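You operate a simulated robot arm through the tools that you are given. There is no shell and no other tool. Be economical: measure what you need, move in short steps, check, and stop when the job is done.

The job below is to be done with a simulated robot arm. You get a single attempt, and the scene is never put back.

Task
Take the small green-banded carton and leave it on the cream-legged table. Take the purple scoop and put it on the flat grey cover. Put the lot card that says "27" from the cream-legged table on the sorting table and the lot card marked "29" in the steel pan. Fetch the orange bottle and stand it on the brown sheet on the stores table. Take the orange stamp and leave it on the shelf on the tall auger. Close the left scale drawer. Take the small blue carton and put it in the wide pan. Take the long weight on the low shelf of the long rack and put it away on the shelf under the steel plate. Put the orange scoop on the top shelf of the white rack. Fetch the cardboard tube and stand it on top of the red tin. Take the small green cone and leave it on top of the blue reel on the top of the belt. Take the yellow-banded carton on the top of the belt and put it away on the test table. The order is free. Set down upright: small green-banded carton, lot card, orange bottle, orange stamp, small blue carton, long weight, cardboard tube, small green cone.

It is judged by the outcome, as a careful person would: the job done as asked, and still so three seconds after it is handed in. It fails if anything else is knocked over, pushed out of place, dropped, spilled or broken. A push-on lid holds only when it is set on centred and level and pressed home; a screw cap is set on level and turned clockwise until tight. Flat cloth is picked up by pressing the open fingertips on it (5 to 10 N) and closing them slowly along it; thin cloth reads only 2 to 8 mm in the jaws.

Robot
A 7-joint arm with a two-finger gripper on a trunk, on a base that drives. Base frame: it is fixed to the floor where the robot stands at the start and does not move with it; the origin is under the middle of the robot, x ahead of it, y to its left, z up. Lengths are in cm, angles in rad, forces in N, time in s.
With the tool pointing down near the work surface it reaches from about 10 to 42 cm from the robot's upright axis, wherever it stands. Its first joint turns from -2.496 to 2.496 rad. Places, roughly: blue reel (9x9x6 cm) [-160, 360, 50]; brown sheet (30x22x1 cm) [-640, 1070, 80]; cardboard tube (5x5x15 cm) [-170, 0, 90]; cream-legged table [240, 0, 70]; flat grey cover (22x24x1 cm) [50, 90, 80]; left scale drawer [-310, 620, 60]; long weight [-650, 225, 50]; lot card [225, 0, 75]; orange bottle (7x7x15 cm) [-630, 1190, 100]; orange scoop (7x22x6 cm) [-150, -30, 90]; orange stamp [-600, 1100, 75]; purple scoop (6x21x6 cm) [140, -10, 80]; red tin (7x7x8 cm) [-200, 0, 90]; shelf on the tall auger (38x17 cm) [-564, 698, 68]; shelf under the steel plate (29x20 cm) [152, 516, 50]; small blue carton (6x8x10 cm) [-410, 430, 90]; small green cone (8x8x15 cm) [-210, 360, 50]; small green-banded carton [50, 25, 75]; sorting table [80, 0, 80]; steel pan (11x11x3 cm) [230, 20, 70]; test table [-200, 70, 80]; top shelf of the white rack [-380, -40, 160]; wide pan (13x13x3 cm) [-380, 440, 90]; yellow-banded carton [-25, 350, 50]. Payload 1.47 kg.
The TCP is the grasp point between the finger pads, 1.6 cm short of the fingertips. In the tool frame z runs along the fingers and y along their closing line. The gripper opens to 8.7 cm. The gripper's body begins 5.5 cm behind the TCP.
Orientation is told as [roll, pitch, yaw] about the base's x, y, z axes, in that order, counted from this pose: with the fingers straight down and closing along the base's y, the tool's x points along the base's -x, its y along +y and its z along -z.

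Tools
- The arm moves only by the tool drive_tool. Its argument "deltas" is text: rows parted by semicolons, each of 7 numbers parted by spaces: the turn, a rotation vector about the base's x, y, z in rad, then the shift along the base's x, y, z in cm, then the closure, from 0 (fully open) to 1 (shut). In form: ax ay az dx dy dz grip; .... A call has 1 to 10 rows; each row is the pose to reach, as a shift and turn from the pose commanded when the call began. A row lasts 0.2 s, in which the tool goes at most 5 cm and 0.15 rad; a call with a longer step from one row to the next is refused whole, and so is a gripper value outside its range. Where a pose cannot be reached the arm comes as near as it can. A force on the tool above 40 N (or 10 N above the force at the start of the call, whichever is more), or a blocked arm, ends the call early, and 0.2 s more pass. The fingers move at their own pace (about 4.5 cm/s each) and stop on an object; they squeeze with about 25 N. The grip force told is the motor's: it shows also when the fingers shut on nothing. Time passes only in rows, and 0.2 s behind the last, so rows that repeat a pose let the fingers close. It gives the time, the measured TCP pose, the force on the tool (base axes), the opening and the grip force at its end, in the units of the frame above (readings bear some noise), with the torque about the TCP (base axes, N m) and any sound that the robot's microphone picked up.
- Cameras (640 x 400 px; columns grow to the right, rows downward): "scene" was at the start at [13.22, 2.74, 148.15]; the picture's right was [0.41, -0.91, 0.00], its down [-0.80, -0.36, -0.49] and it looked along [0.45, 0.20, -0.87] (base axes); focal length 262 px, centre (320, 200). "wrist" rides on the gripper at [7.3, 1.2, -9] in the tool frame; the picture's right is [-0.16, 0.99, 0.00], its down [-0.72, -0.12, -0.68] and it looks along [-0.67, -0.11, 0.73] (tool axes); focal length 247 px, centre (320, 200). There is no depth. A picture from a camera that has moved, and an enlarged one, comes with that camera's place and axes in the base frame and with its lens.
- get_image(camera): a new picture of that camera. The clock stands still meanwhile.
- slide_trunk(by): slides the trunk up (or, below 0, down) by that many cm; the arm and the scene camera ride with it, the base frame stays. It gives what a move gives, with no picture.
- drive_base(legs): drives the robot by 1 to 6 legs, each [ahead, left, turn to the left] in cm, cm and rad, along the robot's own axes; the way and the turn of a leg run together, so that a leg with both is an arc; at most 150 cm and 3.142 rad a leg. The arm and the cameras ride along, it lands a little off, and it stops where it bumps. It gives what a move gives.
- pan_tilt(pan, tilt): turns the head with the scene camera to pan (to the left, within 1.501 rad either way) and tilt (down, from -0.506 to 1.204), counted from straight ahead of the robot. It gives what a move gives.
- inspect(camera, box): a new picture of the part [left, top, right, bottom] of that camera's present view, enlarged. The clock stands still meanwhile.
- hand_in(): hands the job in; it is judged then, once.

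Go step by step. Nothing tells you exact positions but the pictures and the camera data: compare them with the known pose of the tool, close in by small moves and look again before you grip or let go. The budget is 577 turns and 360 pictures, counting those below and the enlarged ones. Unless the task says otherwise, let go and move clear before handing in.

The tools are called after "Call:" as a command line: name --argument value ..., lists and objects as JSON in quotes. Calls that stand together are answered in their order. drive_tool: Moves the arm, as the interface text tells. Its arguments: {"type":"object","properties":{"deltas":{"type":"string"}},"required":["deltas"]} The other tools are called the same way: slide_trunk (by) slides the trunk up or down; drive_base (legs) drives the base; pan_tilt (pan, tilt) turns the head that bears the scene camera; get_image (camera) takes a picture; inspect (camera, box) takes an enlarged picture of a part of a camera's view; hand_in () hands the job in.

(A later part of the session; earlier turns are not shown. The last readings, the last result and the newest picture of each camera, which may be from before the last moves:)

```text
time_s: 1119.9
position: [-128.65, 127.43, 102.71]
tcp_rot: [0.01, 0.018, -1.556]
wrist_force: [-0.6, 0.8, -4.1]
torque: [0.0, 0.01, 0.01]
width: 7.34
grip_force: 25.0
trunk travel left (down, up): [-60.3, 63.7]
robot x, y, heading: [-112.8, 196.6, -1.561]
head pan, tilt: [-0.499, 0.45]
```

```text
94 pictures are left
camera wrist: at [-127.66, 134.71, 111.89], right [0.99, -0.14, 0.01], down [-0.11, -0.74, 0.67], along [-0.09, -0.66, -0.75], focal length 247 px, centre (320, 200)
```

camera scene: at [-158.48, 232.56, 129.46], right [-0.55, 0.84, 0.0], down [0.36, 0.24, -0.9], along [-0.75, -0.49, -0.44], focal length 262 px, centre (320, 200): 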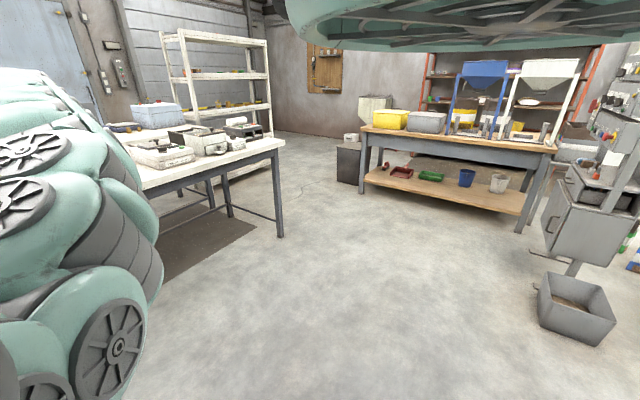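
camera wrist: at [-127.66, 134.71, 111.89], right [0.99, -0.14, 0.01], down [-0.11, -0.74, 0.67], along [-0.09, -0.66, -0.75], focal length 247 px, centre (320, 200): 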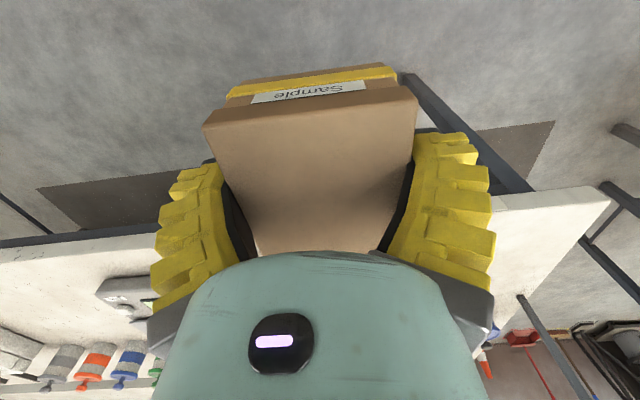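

Free spot at about (-202, 95), between the white instrument and the small scale. I move there and check from above.

Call:
drive_base --legs '[[0, -73.5, -0.01], [32, 0, 0]]'

Call:
get_image --camera "wrist"

```text
time_s: 1125.7
position: [-203.19, 95.62, 102.93]
tcp_rot: [0.007, 0.017, -1.567]
wrist_force: [0.6, -1.3, -3.3]
torque: [0.03, 0.01, 0.02]
width: 7.28
grip_force: 24.7
trunk travel left (down, up): [-60.3, 63.7]
robot x, y, heading: [-186.77, 164.54, -1.574]
head pan, tilt: [-0.499, 0.45]
```

```text
93 pictures are left
camera wrist: at [-202.08, 102.91, 111.91], right [0.99, -0.16, 0.01], down [-0.12, -0.74, 0.67], along [-0.1, -0.66, -0.75], focal length 247 px, centre (320, 200)
```

wrist: 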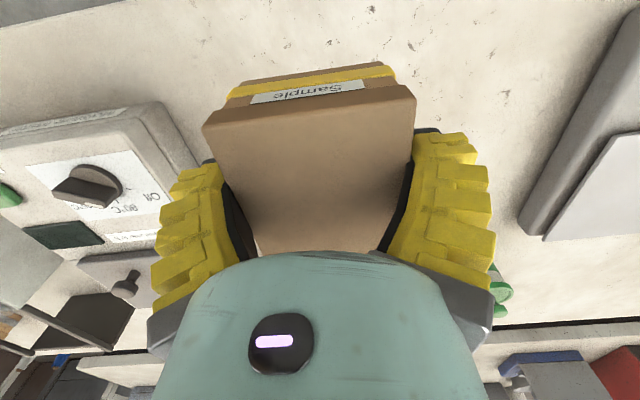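

Wide free area. Lower to contact.

Call:
slide_trunk --by -16.5

Call:
slide_trunk --by -1

Call:
slide_trunk --by -1

Call:
slide_trunk --by -1

```text
time_s: 1127.2
position: [-203.5, 95.03, 88.66]
tcp_rot: [0.0, -0.005, -1.569]
wrist_force: [-0.2, -6.7, 16.8]
torque: [0.57, -0.17, -0.07]
width: 7.86
grip_force: 25.3
trunk travel left (down, up): [-45.2, 78.8]
robot x, y, heading: [-186.56, 164.78, -1.577]
head pan, tilt: [-0.499, 0.45]
stopped: the force on the tool passed its limit at 55 N (the readings are from after the stop); the commanded pose is now the measured one
```

```text
time_s: 1127.6
position: [-203.59, 94.9, 88.35]
tcp_rot: [-0.004, -0.01, -1.57]
wrist_force: [1.4, -4.7, 18.3]
torque: [0.78, -0.08, -0.09]
width: 7.97
grip_force: 25.1
trunk travel left (down, up): [-44.7, 79.3]
robot x, y, heading: [-186.93, 164.9, -1.568]
head pan, tilt: [-0.499, 0.45]
stopped: the force on the tool passed its limit at 45 N (the readings are from after the stop); the commanded pose is now the measured one
```

```text
time_s: 1128.0
position: [-203.53, 94.92, 88.34]
tcp_rot: [-0.008, -0.012, -1.569]
wrist_force: [1.7, -3.0, 18.2]
torque: [0.8, -0.07, -0.06]
width: 8.01
grip_force: 25.0
trunk travel left (down, up): [-44.3, 79.7]
robot x, y, heading: [-186.61, 164.84, -1.572]
head pan, tilt: [-0.499, 0.45]
stopped: the force on the tool passed its limit at 43 N (the readings are from after the stop); the commanded pose is now the measured one
```

```text
time_s: 1128.4
position: [-203.59, 94.79, 88.19]
tcp_rot: [-0.01, -0.018, -1.568]
wrist_force: [2.1, -1.3, 16.7]
torque: [0.84, -0.05, -0.07]
width: 8.02
grip_force: 24.9
trunk travel left (down, up): [-44.0, 80.0]
robot x, y, heading: [-186.76, 165.04, -1.577]
head pan, tilt: [-0.499, 0.45]
stopped: the force on the tool passed its limit at 43 N (the readings are from after the stop); the commanded pose is now the measured one
```

Contact at z≈88.5. Release and rise.

Call:
drive_tool --deltas "0 0 0 0 0 0.3 0.8;0 0 0 0 0 0.4 0.4;0 0 0 0 0 0.4 0;0 0 0 0 0 0.4 0"

Call:
slide_trunk --by 16

Call:
get_image --camera "wrist"

```text
time_s: 1129.4
position: [-203.4, 95.41, 88.28]
tcp_rot: [-0.005, -0.012, -1.57]
wrist_force: [0.3, 0.0, -1.1]
torque: [-0.03, -0.04, 0.0]
width: 8.69
grip_force: 0.1
out of reach, approached as far as the arm can: row 1
trunk travel left (down, up): [-44.0, 80.0]
robot x, y, heading: [-186.84, 164.59, -1.572]
head pan, tilt: [-0.499, 0.45]
```

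```text
time_s: 1131.2
position: [-203.4, 95.43, 104.27]
tcp_rot: [-0.004, -0.011, -1.568]
wrist_force: [0.4, 0.3, 0.3]
torque: [0.03, 0.0, -0.02]
width: 8.68
grip_force: 0.2
trunk travel left (down, up): [-60.0, 64.0]
robot x, y, heading: [-187.0, 165.25, -1.567]
head pan, tilt: [-0.499, 0.45]
```

```text
92 pictures are left
camera wrist: at [-202.17, 102.9, 113.16], right [0.99, -0.16, 0.0], down [-0.11, -0.72, 0.69], along [-0.11, -0.68, -0.72], focal length 247 px, centre (320, 200)
```

wrist: 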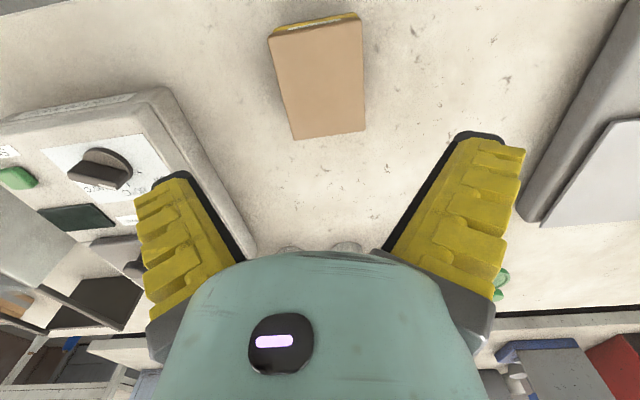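

The yellow-banded carton is on the test table. Next the green cone: I turn to the belt and approach from the south.

Call:
drive_base --legs '[[-58, 0, 0], [0, 0, 1.571], [0, 0, 1.571], [48, 10, 0]]'

Call:
slide_trunk --by -20

Call:
get_image --camera "wrist"

```text
time_s: 1144.6
position: [-181.1, 339.19, 104.41]
tcp_rot: [-0.005, -0.014, 1.58]
wrist_force: [0.0, 0.0, -0.2]
torque: [0.02, 0.0, -0.03]
width: 8.68
grip_force: 0.0
trunk travel left (down, up): [-60.0, 64.0]
robot x, y, heading: [-197.01, 269.91, 1.577]
head pan, tilt: [-0.499, 0.45]
```

```text
time_s: 1146.8
position: [-181.1, 339.3, 84.35]
tcp_rot: [-0.005, -0.014, 1.581]
wrist_force: [-0.8, 0.2, 0.4]
torque: [0.0, 0.0, -0.02]
width: 8.72
grip_force: 0.0
trunk travel left (down, up): [-40.0, 84.0]
robot x, y, heading: [-197.07, 270.0, 1.579]
head pan, tilt: [-0.499, 0.45]
```

```text
91 pictures are left
camera wrist: at [-182.25, 331.93, 93.2], right [-0.99, 0.15, 0.0], down [0.1, 0.72, 0.69], along [0.1, 0.68, -0.72], focal length 247 px, centre (320, 200)
```

wrist: 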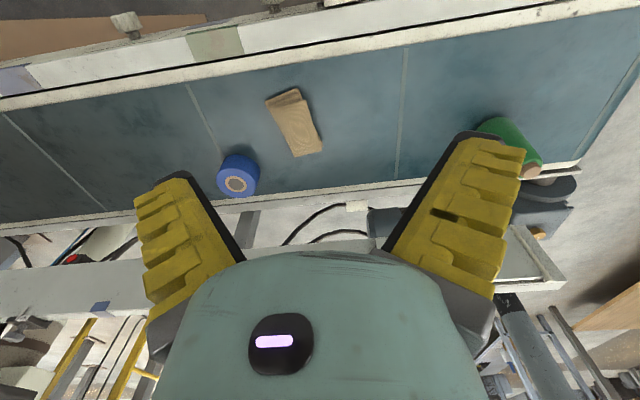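

Reel at ≈(-158.8, 363.6); cone at ≈(-213, 362). I move over the cone.

Call:
drive_base --legs '[[0, 31, 0]]'

Call:
get_image --camera "wrist"

```text
time_s: 1148.9
position: [-212.56, 339.04, 84.34]
tcp_rot: [-0.005, -0.014, 1.578]
wrist_force: [-0.6, 0.2, -0.3]
torque: [0.01, -0.05, 0.0]
width: 8.71
grip_force: 0.0
trunk travel left (down, up): [-40.0, 84.0]
robot x, y, heading: [-228.6, 269.79, 1.577]
head pan, tilt: [-0.499, 0.45]
```

```text
90 pictures are left
camera wrist: at [-213.64, 331.7, 93.18], right [-0.99, 0.15, 0.0], down [0.11, 0.72, 0.69], along [0.11, 0.68, -0.72], focal length 247 px, centre (320, 200)
```

wrist: 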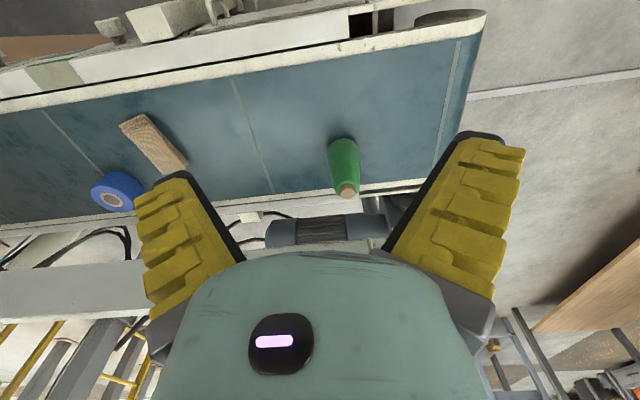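

Cone at (-213.8, 362.3), top z≈59. I drive in by 23 cm so the tool is over it.

Call:
drive_base --legs '[[23, 1, 0]]'

Call:
slide_trunk --by -16

Call:
get_image --camera "wrist"

```text
time_s: 1150.6
position: [-213.49, 361.52, 84.41]
tcp_rot: [-0.008, -0.016, 1.578]
wrist_force: [0.4, -0.3, 0.2]
torque: [0.0, 0.05, 0.01]
width: 8.72
grip_force: 0.1
trunk travel left (down, up): [-40.0, 84.0]
robot x, y, heading: [-229.45, 292.21, 1.574]
head pan, tilt: [-0.499, 0.45]
```

```text
time_s: 1152.4
position: [-213.4, 361.5, 68.38]
tcp_rot: [-0.006, -0.012, 1.579]
wrist_force: [0.1, -0.1, -0.6]
torque: [-0.01, -0.04, -0.02]
width: 8.69
grip_force: 0.0
trunk travel left (down, up): [-24.0, 100.0]
robot x, y, heading: [-229.69, 291.95, 1.577]
head pan, tilt: [-0.499, 0.45]
```

```text
89 pictures are left
camera wrist: at [-214.61, 354.14, 77.2], right [-0.99, 0.15, 0.0], down [0.11, 0.72, 0.69], along [0.11, 0.68, -0.72], focal length 247 px, centre (320, 200)
```

wrist: 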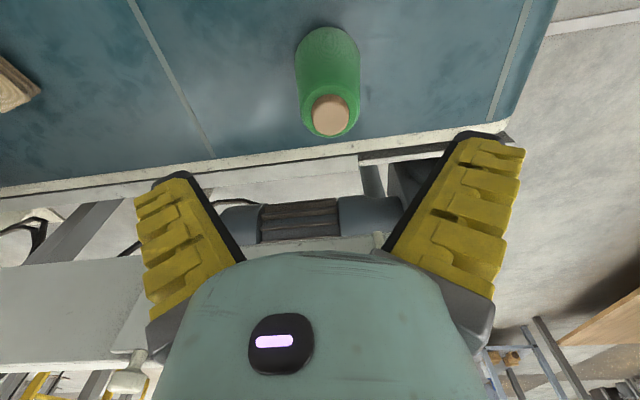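

Top at (-214, 362.8), z 58.3. Align, lower to 54, grip.

Call:
drive_tool --deltas "0 0 0 -0.6 1.2 0 0;0 0 0 -0.6 1.2 0 0"

Call:
slide_trunk --by -14.2

Call:
drive_tool --deltas "0 0 0 0 0 0 0.4;0 0 0 0 0 0 0.7;0 0 0 0 0 0 1;0 0 0 0 0 0 1;0 0 0 0 0 0 1"

Call:
slide_trunk --by 14

Call:
get_image --camera "wrist"

```text
time_s: 1153.0
position: [-214.32, 361.97, 68.26]
tcp_rot: [0.003, -0.018, 1.582]
wrist_force: [0.1, 0.0, 0.0]
torque: [-0.03, 0.04, 0.0]
width: 8.68
grip_force: 0.1
out of reach, approached as far as the arm can: row 1, 2
trunk travel left (down, up): [-24.0, 100.0]
robot x, y, heading: [-229.75, 291.92, 1.574]
head pan, tilt: [-0.499, 0.45]
```

```text
time_s: 1154.7
position: [-214.07, 362.41, 54.41]
tcp_rot: [-0.003, -0.026, 1.582]
wrist_force: [0.8, -5.4, 29.2]
torque: [0.57, 0.04, -0.01]
width: 8.68
grip_force: 0.0
trunk travel left (down, up): [-9.8, 114.2]
robot x, y, heading: [-229.79, 292.09, 1.569]
head pan, tilt: [-0.499, 0.45]
```

```text
time_s: 1155.4
position: [-214.07, 362.2, 54.49]
tcp_rot: [-0.005, -0.031, 1.581]
wrist_force: [2.8, 4.1, 13.0]
torque: [0.76, 0.05, -0.08]
width: 5.52
grip_force: 20.1
trunk travel left (down, up): [-9.8, 114.2]
robot x, y, heading: [-229.77, 292.13, 1.575]
head pan, tilt: [-0.499, 0.45]
stopped in row 3: the force on the tool passed its limit at 41 N (the readings are from after the stop); the commanded pose is now the measured one
```

```text
time_s: 1157.1
position: [-214.31, 361.98, 68.04]
tcp_rot: [0.0, -0.019, 1.582]
wrist_force: [-0.5, 0.3, -2.6]
torque: [0.01, 0.01, 0.01]
width: 4.17
grip_force: 24.8
trunk travel left (down, up): [-23.8, 100.2]
robot x, y, heading: [-229.51, 292.06, 1.574]
head pan, tilt: [-0.499, 0.45]
```

```text
88 pictures are left
camera wrist: at [-215.34, 354.57, 76.93], right [-0.99, 0.15, 0.0], down [0.11, 0.71, 0.69], along [0.1, 0.69, -0.72], focal length 247 px, centre (320, 200)
```

wrist: 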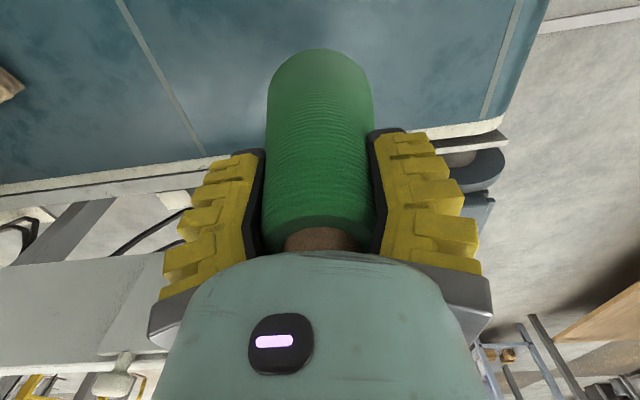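

The cone is held. I move right to the reel and look.

Call:
drive_base --legs '[[-3, 0, 0], [0, -50, 0]]'

Call:
get_image --camera "wrist"

```text
time_s: 1160.5
position: [-164.58, 359.45, 68.17]
tcp_rot: [0.0, -0.019, 1.589]
wrist_force: [-0.3, 0.8, -2.8]
torque: [0.03, 0.02, 0.02]
width: 4.07
grip_force: 25.2
trunk travel left (down, up): [-23.8, 100.2]
robot x, y, heading: [-179.32, 289.33, 1.578]
head pan, tilt: [-0.499, 0.45]
```

```text
87 pictures are left
camera wrist: at [-165.6, 352.02, 76.94], right [-0.99, 0.14, 0.0], down [0.1, 0.71, 0.69], along [0.09, 0.69, -0.72], focal length 247 px, centre (320, 200)
```

wrist: 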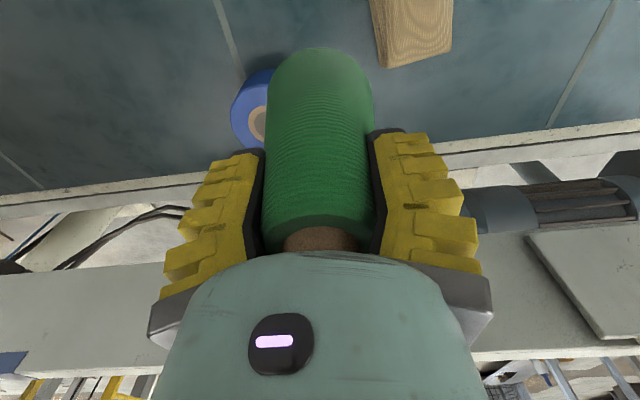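

Reel centre (-158.8, 363.8). Move the cone over it.

Call:
drive_base --legs '[[3.8, -5.9, 0]]'

Call:
get_image --camera "wrist"

```text
time_s: 1161.5
position: [-158.71, 363.18, 68.1]
tcp_rot: [-0.002, -0.019, 1.59]
wrist_force: [-0.4, -0.1, -3.2]
torque: [-0.02, 0.04, 0.0]
width: 4.07
grip_force: 25.3
trunk travel left (down, up): [-23.8, 100.2]
robot x, y, heading: [-173.51, 293.48, 1.582]
head pan, tilt: [-0.499, 0.45]
```

```text
86 pictures are left
camera wrist: at [-159.72, 355.76, 76.92], right [-0.99, 0.14, 0.0], down [0.1, 0.71, 0.69], along [0.09, 0.69, -0.72], focal length 247 px, centre (320, 200)
```

wrist: 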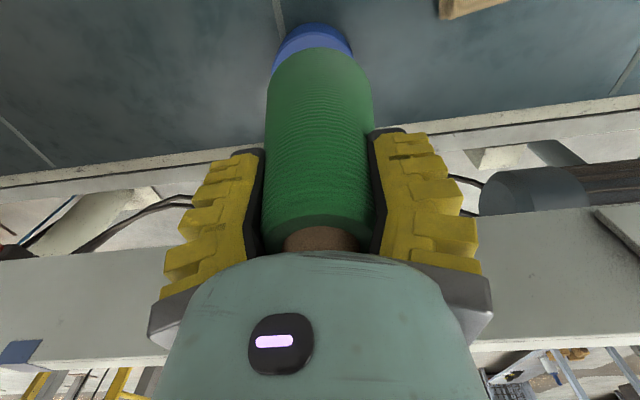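

Fine correction (+0.8, +1.1), then lower onto the reel.

Call:
drive_base --legs '[[1.1, -0.8, 0]]'

Call:
slide_trunk --by -5.5

Call:
get_image --camera "wrist"

```text
time_s: 1162.3
position: [-157.9, 364.13, 68.04]
tcp_rot: [0.002, -0.018, 1.589]
wrist_force: [-0.6, -0.4, -3.0]
torque: [0.01, -0.02, 0.0]
width: 4.08
grip_force: 24.3
trunk travel left (down, up): [-23.8, 100.2]
robot x, y, heading: [-172.84, 294.34, 1.583]
head pan, tilt: [-0.499, 0.45]
```

```text
time_s: 1163.2
position: [-157.94, 364.09, 62.6]
tcp_rot: [-0.001, -0.019, 1.589]
wrist_force: [0.2, 0.8, -2.4]
torque: [-0.02, 0.01, 0.03]
width: 4.06
grip_force: 25.5
trunk travel left (down, up): [-18.3, 105.7]
robot x, y, heading: [-172.8, 294.08, 1.583]
head pan, tilt: [-0.499, 0.45]
```

```text
85 pictures are left
camera wrist: at [-158.89, 356.89, 71.45], right [-0.99, 0.14, 0.0], down [0.1, 0.71, 0.69], along [0.09, 0.69, -0.72], focal length 247 px, centre (320, 200)
```

wrist: 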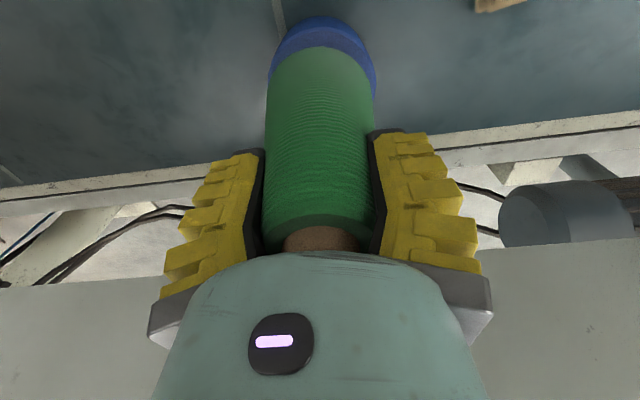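

Concentric. Lower gently to contact.

Call:
slide_trunk --by -1.5

Call:
slide_trunk --by -0.6

Call:
slide_trunk --by -0.6

```text
time_s: 1163.9
position: [-157.88, 364.26, 61.09]
tcp_rot: [-0.001, -0.02, 1.591]
wrist_force: [-0.1, 0.3, -2.7]
torque: [0.03, 0.03, -0.02]
width: 4.05
grip_force: 24.9
trunk travel left (down, up): [-16.8, 107.2]
robot x, y, heading: [-172.77, 294.44, 1.582]
head pan, tilt: [-0.499, 0.45]
```

```text
time_s: 1164.4
position: [-157.86, 364.31, 60.53]
tcp_rot: [0.001, -0.021, 1.589]
wrist_force: [-1.0, -4.2, 8.0]
torque: [-0.03, 0.15, 0.05]
width: 4.05
grip_force: 25.2
trunk travel left (down, up): [-16.2, 107.8]
robot x, y, heading: [-172.99, 294.02, 1.58]
head pan, tilt: [-0.499, 0.45]
```

```text
time_s: 1164.9
position: [-157.83, 364.56, 60.55]
tcp_rot: [-0.004, -0.036, 1.59]
wrist_force: [1.3, 3.1, 3.6]
torque: [0.59, -0.07, 0.0]
width: 4.13
grip_force: 25.0
trunk travel left (down, up): [-15.7, 108.3]
robot x, y, heading: [-172.59, 294.0, 1.583]
head pan, tilt: [-0.499, 0.45]
stopped: the force on the tool passed its limit at 46 N (the readings are from after the stop); the commanded pose is now the measured one
```

Contact. Release slowly and rise.

Call:
drive_tool --deltas "0 0 0 0 0 0.1 0.95;0 0 0 0 0 0.1 0.8;0 0 0 0 0 0.1 0.6;0 0 0 0 0 0.1 0.3;0 0 0 0 0 0.1 0;0 0 0 0 0 0.1 0"

Call:
slide_trunk --by 16

Call:
get_image --camera "wrist"

```text
time_s: 1166.3
position: [-157.67, 364.24, 60.51]
tcp_rot: [-0.001, -0.03, 1.592]
wrist_force: [0.5, -0.3, 0.1]
torque: [0.01, -0.03, 0.0]
width: 8.7
grip_force: 0.0
trunk travel left (down, up): [-15.7, 108.3]
robot x, y, heading: [-173.08, 294.33, 1.58]
head pan, tilt: [-0.499, 0.45]
```

```text
time_s: 1168.1
position: [-157.8, 364.34, 76.58]
tcp_rot: [-0.002, -0.03, 1.592]
wrist_force: [-0.3, -0.3, 0.0]
torque: [-0.04, -0.01, -0.01]
width: 8.69
grip_force: 0.0
trunk travel left (down, up): [-31.7, 92.3]
robot x, y, heading: [-172.82, 294.15, 1.586]
head pan, tilt: [-0.499, 0.45]
```

```text
84 pictures are left
camera wrist: at [-158.77, 356.88, 85.21], right [-0.99, 0.14, 0.0], down [0.1, 0.71, 0.7], along [0.09, 0.69, -0.71], focal length 247 px, centre (320, 200)
```

wrist: 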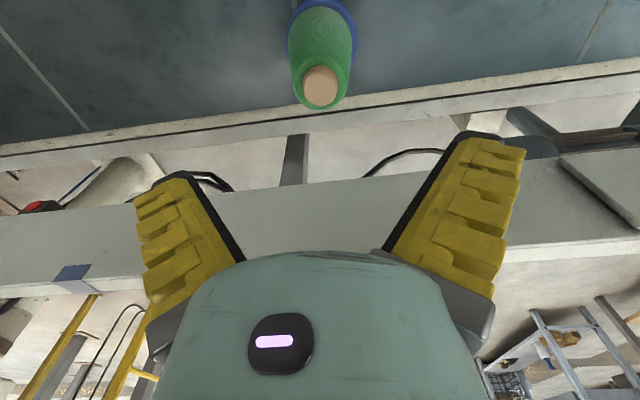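

The cone stands on the reel. Now to the west side for the blue carton, via the gap between test table and brown table.

Call:
drive_base --legs '[[-95, 0, 0], [0, 0, 1.56], [150, 0, 0], [45, 0, 0], [0, 0, 1.571], [140, 0, 0]]'

Call:
slide_trunk --by 30

Call:
get_image --camera "scene"

```text
time_s: 1185.4
position: [-417.22, 209.45, 76.54]
tcp_rot: [-0.003, 0.012, -3.13]
wrist_force: [0.7, 0.3, -1.0]
torque: [0.0, -0.02, -0.04]
width: 8.69
grip_force: 0.1
trunk travel left (down, up): [-31.7, 92.3]
robot x, y, heading: [-347.34, 195.43, -3.121]
head pan, tilt: [-0.499, 0.45]
stopped in leg 4: the force on the tool passed its limit at 131 N (the readings are from after the stop); the commanded pose is now the measured one
```

```text
time_s: 1188.4
position: [-417.21, 209.55, 106.51]
tcp_rot: [-0.001, 0.011, -3.132]
wrist_force: [-0.7, 0.6, -0.5]
torque: [-0.06, 0.0, -0.01]
width: 8.7
grip_force: 0.0
trunk travel left (down, up): [-61.7, 62.3]
robot x, y, heading: [-347.48, 195.43, -3.115]
head pan, tilt: [-0.499, 0.45]
```

```text
83 pictures are left
camera scene: at [-359.77, 202.77, 130.94], right [0.81, 0.58, 0.0], down [0.25, -0.35, -0.9], along [-0.52, 0.73, -0.44], focal length 262 px, centre (320, 200)
```

scene: 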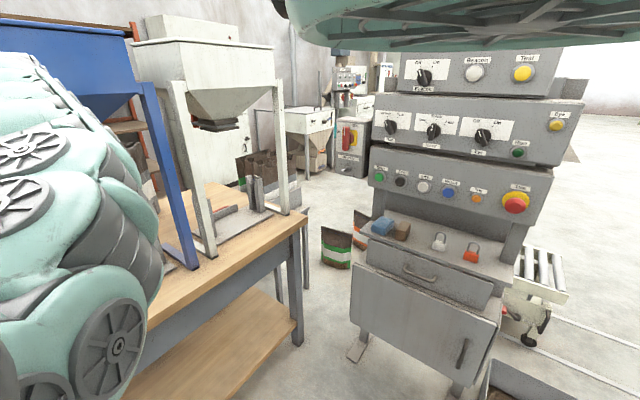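

The tool bumped the brown table's edge. I back off, turn south there and continue through the gap at x≈-358.

Call:
drive_base --legs '[[-30, 0, -0.02], [0, 0, 1.571], [0, -41, 0], [150, 0, 0], [14, 0, 0]]'

Call:
get_image --camera "scene"

```text
time_s: 1203.2
position: [-365.13, -22.7, 106.56]
tcp_rot: [-0.004, 0.009, -1.533]
wrist_force: [0.2, 0.2, -0.5]
torque: [0.06, 0.0, 0.01]
width: 8.71
grip_force: 0.0
trunk travel left (down, up): [-61.7, 62.3]
robot x, y, heading: [-352.51, 46.76, -1.518]
head pan, tilt: [-0.499, 0.45]
stopped in leg 4: the robot was blocked; the commanded pose is now the measured one
```

```text
82 pictures are left
camera scene: at [-359.45, 34.65, 130.85], right [-0.6, 0.8, 0.0], down [0.35, 0.27, -0.9], along [-0.72, -0.54, -0.44], focal length 262 px, centre (320, 200)
```

scene: 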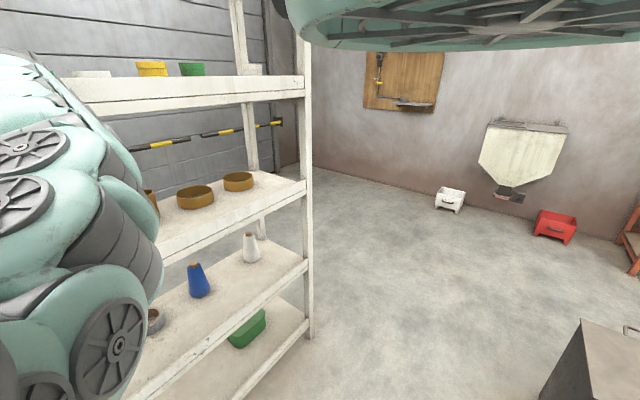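

The arm reached the rack's north face; I back off, turn west and go through at y≈22.

Call:
drive_base --legs '[[-22, 0, 0], [0, 0, -1.623], [0, 45, 0], [150, 0, 0], [24, 0, 0]]'

Call:
get_image --camera "scene"

```text
time_s: 1219.6
position: [-597.83, 39.96, 107.01]
tcp_rot: [-0.006, 0.0, 3.135]
wrist_force: [0.1, 0.1, -0.1]
torque: [-0.02, -0.01, 0.01]
width: 8.69
grip_force: 0.1
trunk travel left (down, up): [-61.7, 62.3]
robot x, y, heading: [-528.01, 24.24, -3.138]
head pan, tilt: [-0.499, 0.45]
```

```text
81 pictures are left
camera scene: at [-540.43, 32.04, 130.94], right [0.82, 0.57, 0.0], down [0.25, -0.36, -0.9], along [-0.51, 0.74, -0.44], focal length 262 px, centre (320, 200)
```

scene: 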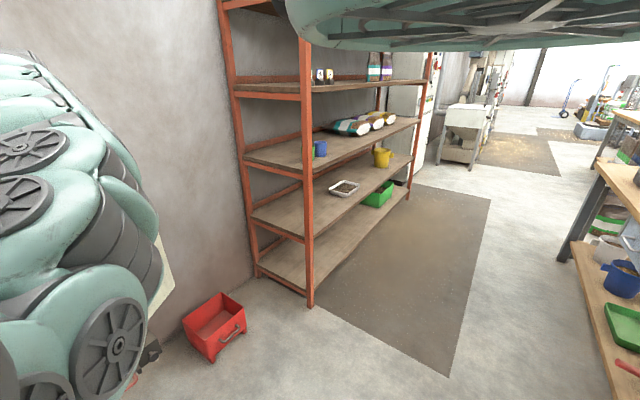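

Head north to the wooden table's west side.

Call:
drive_base --legs '[[0, 0, -1.571], [150, 0, 0], [150, 0, 0], [95, -8, 0], [0, 0, -1.571]]'

Call:
get_image --camera "wrist"

```text
time_s: 1246.2
position: [-455.13, 402.5, 107.06]
tcp_rot: [-0.008, 0.002, -0.013]
wrist_force: [0.1, 0.4, 0.3]
torque: [0.0, 0.03, -0.01]
width: 8.7
grip_force: 0.1
trunk travel left (down, up): [-61.7, 62.3]
robot x, y, heading: [-524.13, 418.3, 0.001]
head pan, tilt: [-0.499, 0.45]
```

```text
80 pictures are left
camera wrist: at [-462.34, 403.96, 115.99], right [0.17, 0.99, -0.01], down [0.72, -0.12, 0.68], along [0.67, -0.12, -0.73], focal length 247 px, centre (320, 200)
```

wrist: 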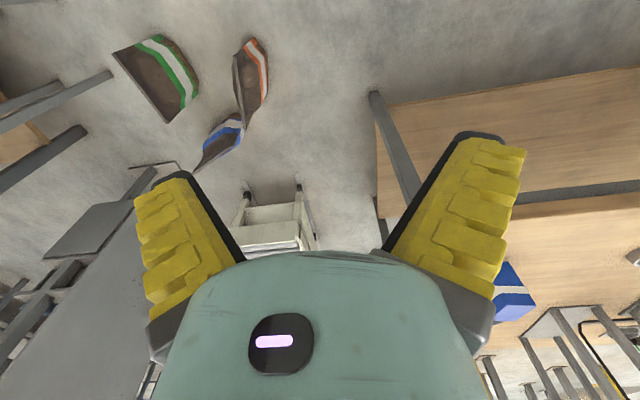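

The blue carton is at about (-405, 436). I move to face it and approach.

Call:
drive_base --legs '[[0, 32, 0], [38, 0, 0]]'

Call:
get_image --camera "wrist"

```text
time_s: 1250.3
position: [-417.7, 435.06, 107.19]
tcp_rot: [-0.008, -0.002, -0.015]
wrist_force: [-0.5, 0.4, 0.3]
torque: [0.0, 0.0, 0.04]
width: 8.7
grip_force: 0.0
trunk travel left (down, up): [-61.7, 62.3]
robot x, y, heading: [-487.16, 451.38, 0.002]
head pan, tilt: [-0.499, 0.45]
```

```text
79 pictures are left
camera wrist: at [-424.93, 436.5, 116.0], right [0.17, 0.99, -0.01], down [0.72, -0.12, 0.68], along [0.67, -0.12, -0.73], focal length 247 px, centre (320, 200)
```

wrist: 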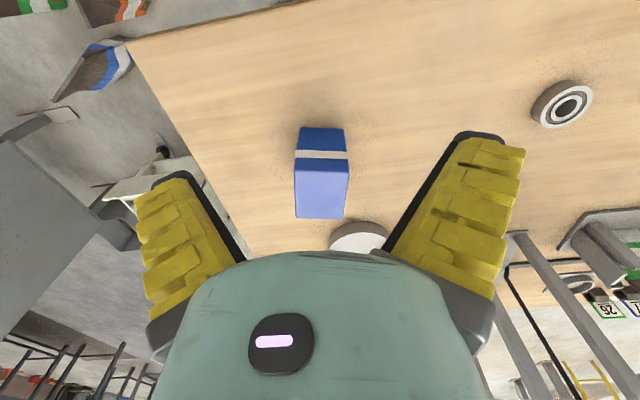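

Carton centre ≈(-405.2, 434.3), 6 cm wide in y, top z≈94. I move over it and lower partway.

Call:
drive_base --legs '[[12.4, -0.7, 0]]'

Call:
slide_trunk --by -7

Call:
get_image --camera "wrist"

```text
time_s: 1251.6
position: [-405.7, 434.28, 107.05]
tcp_rot: [-0.007, 0.0, -0.016]
wrist_force: [0.6, -0.3, -0.3]
torque: [-0.02, 0.0, 0.01]
width: 8.68
grip_force: 0.1
trunk travel left (down, up): [-61.7, 62.3]
robot x, y, heading: [-474.92, 450.31, -0.001]
head pan, tilt: [-0.499, 0.45]
```

```text
time_s: 1252.6
position: [-405.68, 434.38, 100.08]
tcp_rot: [-0.009, 0.001, -0.015]
wrist_force: [0.6, -1.1, 0.5]
torque: [-0.02, 0.02, 0.0]
width: 8.71
grip_force: 0.1
trunk travel left (down, up): [-54.7, 69.3]
robot x, y, heading: [-474.65, 450.41, -0.001]
head pan, tilt: [-0.499, 0.45]
```

```text
78 pictures are left
camera wrist: at [-412.9, 435.71, 109.03], right [0.17, 0.98, -0.01], down [0.72, -0.12, 0.68], along [0.67, -0.12, -0.73], focal length 247 px, centre (320, 200)
```

wrist: 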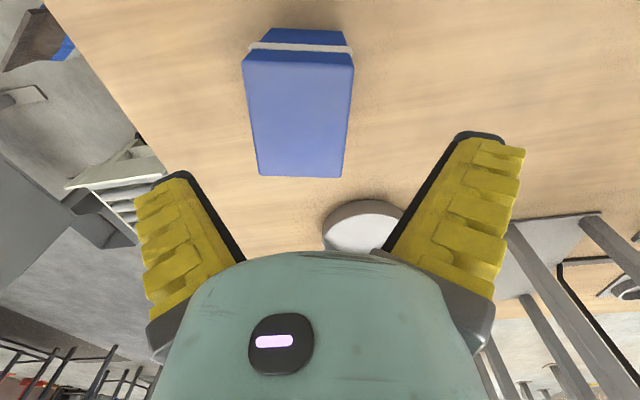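

The carton is turned by about -0.2 rad; I rotate the tool accordingly, centre, lower and grip.

Call:
drive_tool --deltas "0 0 -0.1 -0.1 -0.6 0 0;0 0 -0.19 -0.2 -1.2 0 0;0 0 -0.19 -0.2 -1.2 0 0"

Call:
slide_trunk --by -10.3

Call:
drive_tool --deltas "0 0 0 0 0 0 0.4;0 0 0 0 0 0 0.8;0 0 0 0 0 0 1;0 0 0 0 0 0 1"

Call:
slide_trunk --by 12

Call:
get_image --camera "wrist"

```text
time_s: 1253.4
position: [-405.63, 431.71, 98.96]
tcp_rot: [0.049, -0.015, -0.116]
wrist_force: [0.4, -0.6, 0.4]
torque: [0.0, 0.02, 0.01]
width: 8.69
grip_force: 0.0
out of reach, approached as far as the arm can: row 1, 2, 3
trunk travel left (down, up): [-54.7, 69.3]
robot x, y, heading: [-475.05, 450.17, 0.0]
head pan, tilt: [-0.499, 0.45]
```

```text
time_s: 1254.5
position: [-405.26, 431.44, 91.25]
tcp_rot: [0.046, -0.031, -0.114]
wrist_force: [2.4, 2.1, 8.4]
torque: [0.03, 0.14, -0.12]
width: 8.49
grip_force: 8.5
trunk travel left (down, up): [-46.4, 77.6]
robot x, y, heading: [-475.14, 450.22, -0.001]
head pan, tilt: [-0.499, 0.45]
stopped: the force on the tool passed its limit at 52 N (the readings are from after the stop); the commanded pose is now the measured one
```

```text
time_s: 1255.5
position: [-405.38, 431.32, 91.28]
tcp_rot: [0.044, -0.028, -0.116]
wrist_force: [-3.2, 0.7, 19.2]
torque: [-0.57, 0.09, -0.12]
width: 6.77
grip_force: 25.3
trunk travel left (down, up): [-46.4, 77.6]
robot x, y, heading: [-475.05, 450.23, 0.001]
head pan, tilt: [-0.499, 0.45]
```

```text
time_s: 1257.0
position: [-405.5, 431.47, 103.05]
tcp_rot: [0.044, -0.024, -0.115]
wrist_force: [0.0, 0.0, -0.1]
torque: [-0.02, 0.03, 0.01]
width: 6.67
grip_force: 25.1
trunk travel left (down, up): [-58.4, 65.6]
robot x, y, heading: [-475.24, 450.46, 0.001]
head pan, tilt: [-0.499, 0.45]
```

```text
77 pictures are left
camera wrist: at [-412.88, 433.2, 111.84], right [0.27, 0.96, 0.05], down [0.69, -0.23, 0.69], along [0.68, -0.15, -0.72], focal length 247 px, centre (320, 200)
```

wrist: 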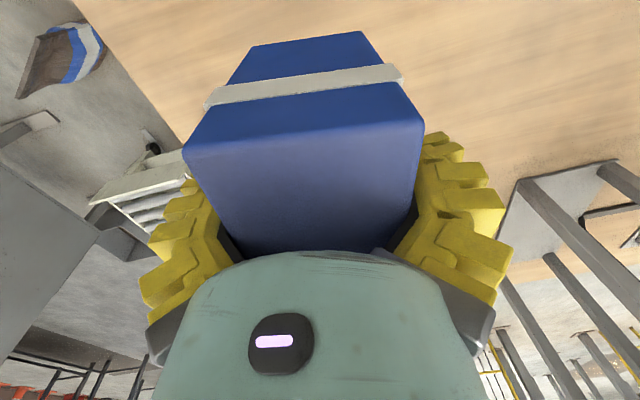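

Held. The pan centre is about (-386, 438). I move over it and check.

Call:
drive_base --legs '[[19.4, 6.4, 0]]'

Call:
get_image --camera "wrist"

```text
time_s: 1258.6
position: [-386.6, 437.81, 103.13]
tcp_rot: [0.047, -0.025, -0.116]
wrist_force: [-0.7, 0.0, -0.2]
torque: [0.01, 0.01, -0.01]
width: 6.61
grip_force: 24.9
trunk travel left (down, up): [-58.4, 65.6]
robot x, y, heading: [-456.12, 456.8, -0.003]
head pan, tilt: [-0.499, 0.45]
```

```text
76 pictures are left
camera wrist: at [-393.89, 439.38, 111.89], right [0.27, 0.96, 0.05], down [0.68, -0.23, 0.69], along [0.68, -0.15, -0.72], focal length 247 px, centre (320, 200)
```

wrist: 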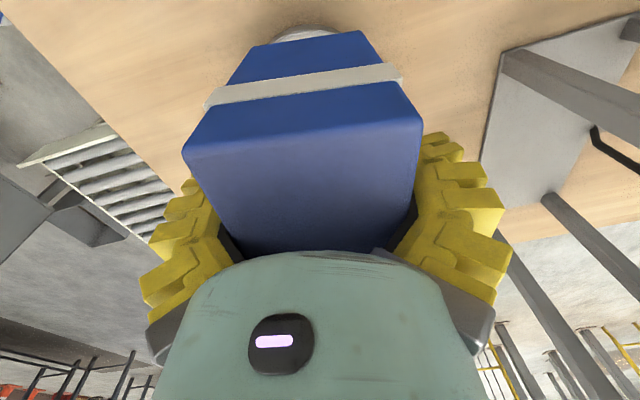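

Shift 1.7 cm forward and lower partway for a check.

Call:
drive_base --legs '[[1.7, 0, 0]]'

Call:
slide_trunk --by -6

Call:
get_image --camera "wrist"

```text
time_s: 1259.3
position: [-384.88, 437.68, 103.05]
tcp_rot: [0.045, -0.028, -0.117]
wrist_force: [-0.1, 0.6, -1.0]
torque: [-0.03, -0.02, 0.03]
width: 6.61
grip_force: 24.4
trunk travel left (down, up): [-58.4, 65.6]
robot x, y, heading: [-453.91, 456.76, 0.0]
head pan, tilt: [-0.499, 0.45]
```

```text
time_s: 1260.3
position: [-384.79, 437.48, 97.08]
tcp_rot: [0.046, -0.028, -0.116]
wrist_force: [-0.4, 0.1, -1.6]
torque: [0.01, -0.01, 0.0]
width: 6.62
grip_force: 25.0
trunk travel left (down, up): [-52.4, 71.6]
robot x, y, heading: [-454.49, 456.83, -0.011]
head pan, tilt: [-0.499, 0.45]
```

```text
75 pictures are left
camera wrist: at [-392.17, 439.35, 105.9], right [0.27, 0.96, 0.05], down [0.68, -0.23, 0.69], along [0.68, -0.16, -0.72], focal length 247 px, centre (320, 200)
```

wrist: 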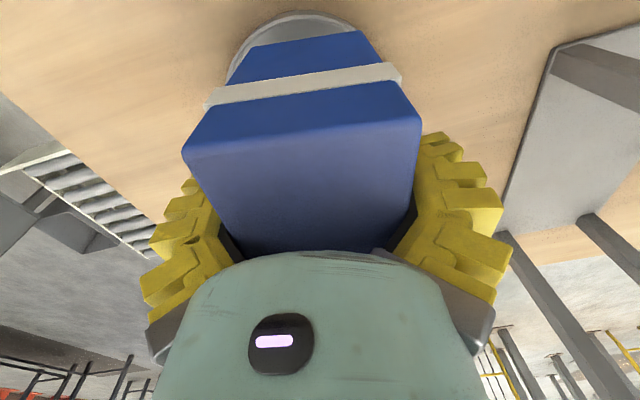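

Correct by (+1.2, -1.0) and lower to contact.

Call:
drive_base --legs '[[1.2, -1.0, 0]]'

Call:
slide_trunk --by -3.5

Call:
slide_trunk --by -1

Call:
slide_trunk --by -1

Call:
get_image --camera "wrist"

```text
time_s: 1261.1
position: [-383.57, 436.66, 96.99]
tcp_rot: [0.045, -0.026, -0.117]
wrist_force: [0.8, -0.7, -0.4]
torque: [0.04, 0.02, -0.03]
width: 6.58
grip_force: 25.4
trunk travel left (down, up): [-52.4, 71.6]
robot x, y, heading: [-453.37, 455.38, 0.0]
head pan, tilt: [-0.499, 0.45]
```

```text
time_s: 1261.9
position: [-383.55, 436.67, 93.6]
tcp_rot: [0.046, -0.026, -0.117]
wrist_force: [0.3, 0.1, -1.0]
torque: [0.01, 0.02, 0.0]
width: 6.57
grip_force: 24.9
trunk travel left (down, up): [-48.9, 75.1]
robot x, y, heading: [-453.26, 455.77, 0.001]
head pan, tilt: [-0.499, 0.45]
```

```text
time_s: 1262.5
position: [-383.83, 436.71, 92.52]
tcp_rot: [0.046, -0.026, -0.118]
wrist_force: [-0.3, -0.3, -0.6]
torque: [-0.02, 0.0, 0.02]
width: 6.59
grip_force: 24.9
trunk travel left (down, up): [-47.9, 76.1]
robot x, y, heading: [-453.03, 455.35, 0.001]
head pan, tilt: [-0.499, 0.45]
```

```text
time_s: 1263.1
position: [-383.53, 436.59, 91.76]
tcp_rot: [0.043, -0.027, -0.117]
wrist_force: [-6.4, 3.8, 18.6]
torque: [-0.36, 0.67, -0.21]
width: 6.55
grip_force: 25.2
trunk travel left (down, up): [-46.9, 77.1]
robot x, y, heading: [-453.0, 455.79, -0.003]
head pan, tilt: [-0.499, 0.45]
```

```text
74 pictures are left
camera wrist: at [-390.9, 438.33, 100.6], right [0.27, 0.96, 0.05], down [0.68, -0.23, 0.69], along [0.68, -0.16, -0.72], focal length 247 px, centre (320, 200)
```

wrist: 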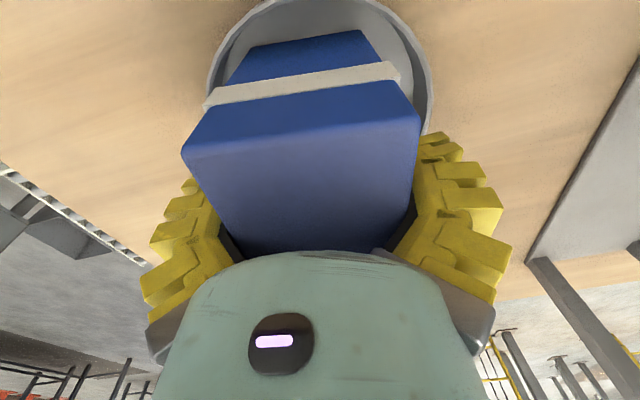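

It sits on the pan's floor. Release and rise.

Call:
drive_tool --deltas "0 0 0 0 0 0.2 0.9;0 0 0 0 0 0.2 0.6;0 0 0 0 0 0.2 0.2;0 0 0 0 0 0.2 0;0 0 0 0 0 0.2 0"

Call:
slide_trunk --by 20

Call:
get_image --camera "wrist"

```text
time_s: 1264.3
position: [-383.6, 436.77, 91.78]
tcp_rot: [0.051, -0.025, -0.115]
wrist_force: [0.9, -0.4, 3.8]
torque: [0.04, 0.04, 0.01]
width: 8.81
grip_force: 0.3
trunk travel left (down, up): [-46.9, 77.1]
robot x, y, heading: [-453.15, 455.77, 0.003]
head pan, tilt: [-0.499, 0.45]
```

```text
time_s: 1266.4
position: [-383.66, 436.77, 111.61]
tcp_rot: [0.048, -0.025, -0.115]
wrist_force: [-0.3, -0.7, -0.1]
torque: [0.0, 0.02, -0.02]
width: 8.71
grip_force: 0.1
trunk travel left (down, up): [-66.9, 57.1]
robot x, y, heading: [-453.67, 455.61, 0.002]
head pan, tilt: [-0.499, 0.45]
```

```text
73 pictures are left
camera wrist: at [-390.98, 438.41, 120.57], right [0.27, 0.96, 0.05], down [0.68, -0.23, 0.69], along [0.68, -0.15, -0.72], focal length 247 px, centre (320, 200)
```

wrist: 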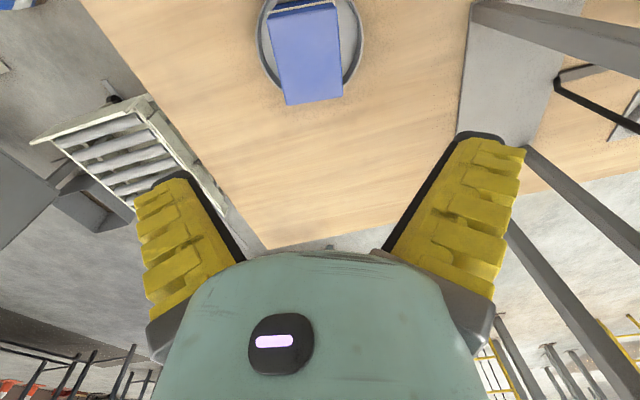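

The blue carton is in the pan. Now north to the stores table; I back off, turn north and look ahead.

Call:
drive_base --legs '[[-58, 0, 0], [0, 0, 1.571], [150, 0, 0], [50, 0, 0]]'

Call:
get_image --camera "wrist"

Call:
get_image --camera "scene"

```text
time_s: 1283.1
position: [-488.65, 725.41, 111.8]
tcp_rot: [0.049, -0.027, 1.444]
wrist_force: [-0.1, -0.3, 0.3]
torque: [0.0, 0.01, -0.02]
width: 8.68
grip_force: 0.0
trunk travel left (down, up): [-66.9, 57.1]
robot x, y, heading: [-508.34, 655.74, 1.558]
head pan, tilt: [-0.499, 0.45]
```

```text
72 pictures are left
camera wrist: at [-490.17, 718.11, 120.6], right [-0.96, 0.28, 0.05], down [0.24, 0.68, 0.69], along [0.16, 0.68, -0.72], focal length 247 px, centre (320, 200)
```

wrist: 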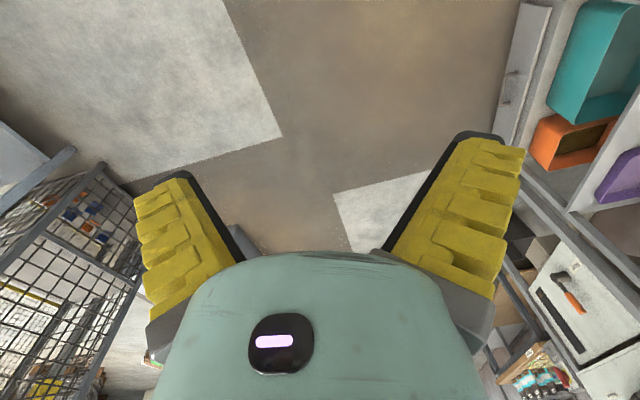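

```text
71 pictures are left
camera scene: at [-500.25, 668.25, 136.08], right [0.55, -0.83, 0.0], down [-0.36, -0.24, -0.9], along [0.75, 0.5, -0.44], focal length 262 px, centre (320, 200)
```

scene: 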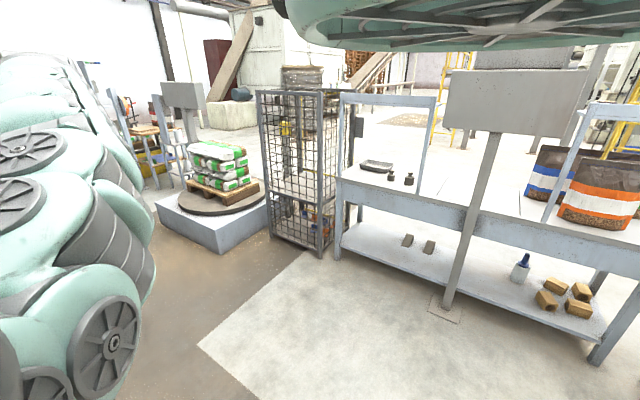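

The corridor north is open; I keep a bit east and go on.

Call:
drive_base --legs '[[20, -18, 0.01], [140, 0, 0], [120, 0, 0]]'

Call:
get_image --camera "wrist"

Call:
get_image --camera "scene"

```text
time_s: 1297.3
position: [-480.32, 1006.51, 111.74]
tcp_rot: [0.049, -0.025, 1.495]
wrist_force: [0.5, 0.1, -0.4]
torque: [-0.03, -0.01, 0.0]
width: 8.68
grip_force: 0.1
trunk travel left (down, up): [-66.9, 57.1]
robot x, y, heading: [-496.62, 936.72, 1.61]
head pan, tilt: [-0.499, 0.45]
```

```text
70 pictures are left
camera wrist: at [-481.64, 999.21, 120.6], right [-0.97, 0.23, 0.05], down [0.2, 0.69, 0.69], along [0.12, 0.68, -0.72], focal length 247 px, centre (320, 200)
```

wrist: 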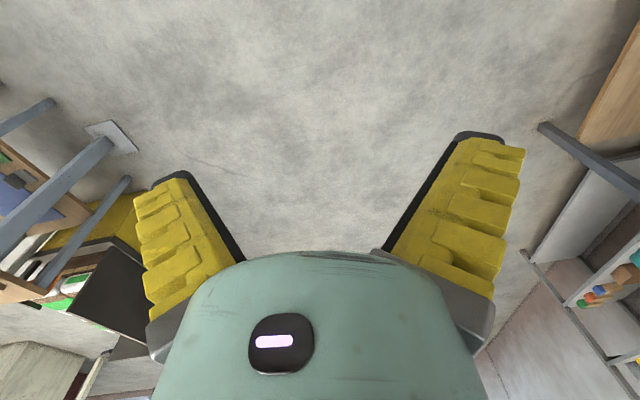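

```text
69 pictures are left
camera scene: at [-489.25, 948.89, 136.08], right [0.59, -0.81, 0.0], down [-0.35, -0.26, -0.9], along [0.72, 0.53, -0.44], focal length 262 px, centre (320, 200)
```

scene: 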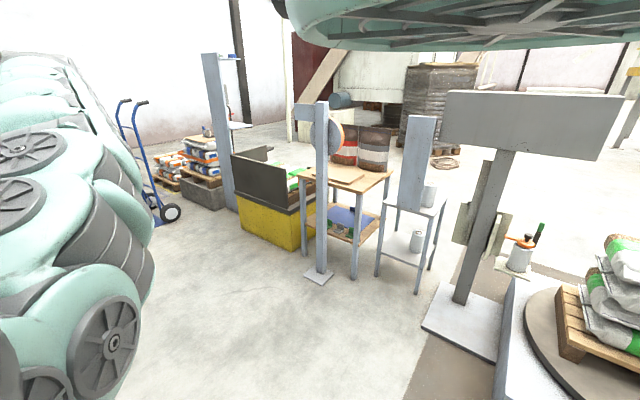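

I go on to y≈1090 and turn west to see the stores table.

Call:
drive_base --legs '[[0, -45, -0.04], [148, 0, 0], [0, 0, 1.571]]'

Call:
get_image --camera "wrist"

Call:
get_image --camera "scene"

```text
time_s: 1310.8
position: [-516.79, 1107.47, 111.83]
tcp_rot: [0.049, -0.027, 2.978]
wrist_force: [0.5, 0.6, -0.9]
torque: [0.0, -0.04, 0.0]
width: 8.72
grip_force: 0.2
trunk travel left (down, up): [-66.9, 57.1]
robot x, y, heading: [-448.17, 1084.99, 3.094]
head pan, tilt: [-0.499, 0.45]
```

```text
68 pictures are left
camera wrist: at [-509.48, 1105.54, 120.59], right [-0.32, -0.95, 0.05], down [-0.67, 0.26, 0.69], along [-0.67, 0.18, -0.72], focal length 247 px, centre (320, 200)
```

wrist: 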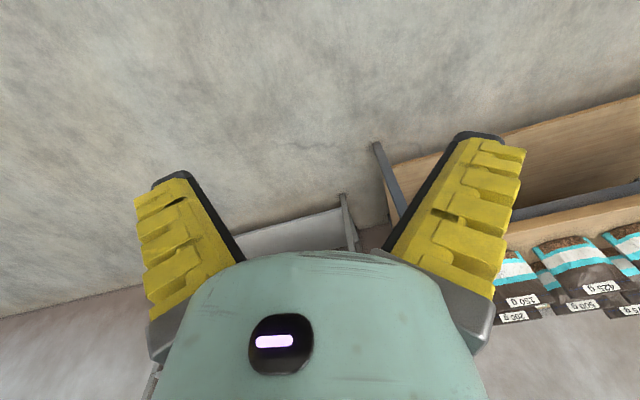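

```text
67 pictures are left
camera scene: at [-459.9, 1093.36, 136.08], right [0.85, 0.52, 0.0], down [0.23, -0.37, -0.9], along [-0.47, 0.77, -0.44], focal length 262 px, centre (320, 200)
```

scene: 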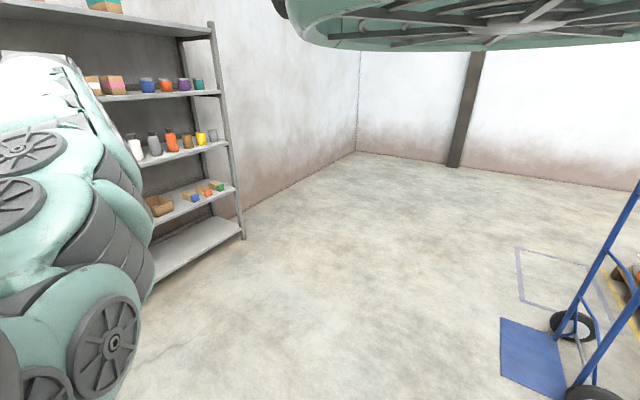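

The grey shelf with bottles is left; I zoom on it to find the bottle and the stamp.

Call:
inspect --camera "scene" --box '[80, 60, 260, 290]'

```text
1.74 times, centred on (170, 175) of scene
camera zoom: at [-459.9, 1093.36, 136.08], right [0.85, 0.52, 0.0], down [0.23, -0.37, -0.9], along [-0.47, 0.77, -0.44], focal length 455 px, centre (581, 244)
```

zoom: 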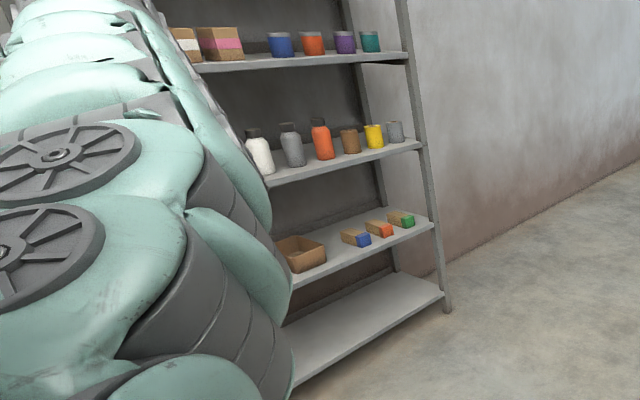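

The bottle is on the grey shelf. The stamp should be near (-600, 1100) on the stores table; I move to look at that table.

Call:
drive_base --legs '[[20, 42, 0.047]]'

Call:
get_image --camera "wrist"

```text
time_s: 1313.5
position: [-538.95, 1061.85, 111.8]
tcp_rot: [0.048, -0.026, 3.036]
wrist_force: [-0.8, -0.1, -0.4]
torque: [0.0, -0.01, -0.02]
width: 8.7
grip_force: 0.0
trunk travel left (down, up): [-66.9, 57.1]
robot x, y, heading: [-469.42, 1043.54, -3.132]
head pan, tilt: [-0.499, 0.45]
```

```text
65 pictures are left
camera wrist: at [-531.55, 1060.47, 120.6], right [-0.26, -0.96, 0.05], down [-0.69, 0.22, 0.69], along [-0.68, 0.14, -0.72], focal length 247 px, centre (320, 200)
```

wrist: 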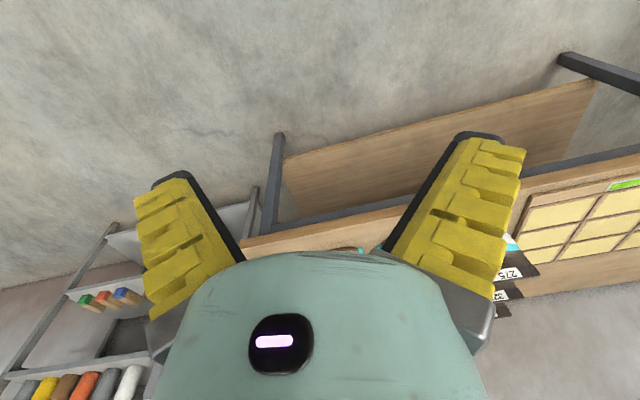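

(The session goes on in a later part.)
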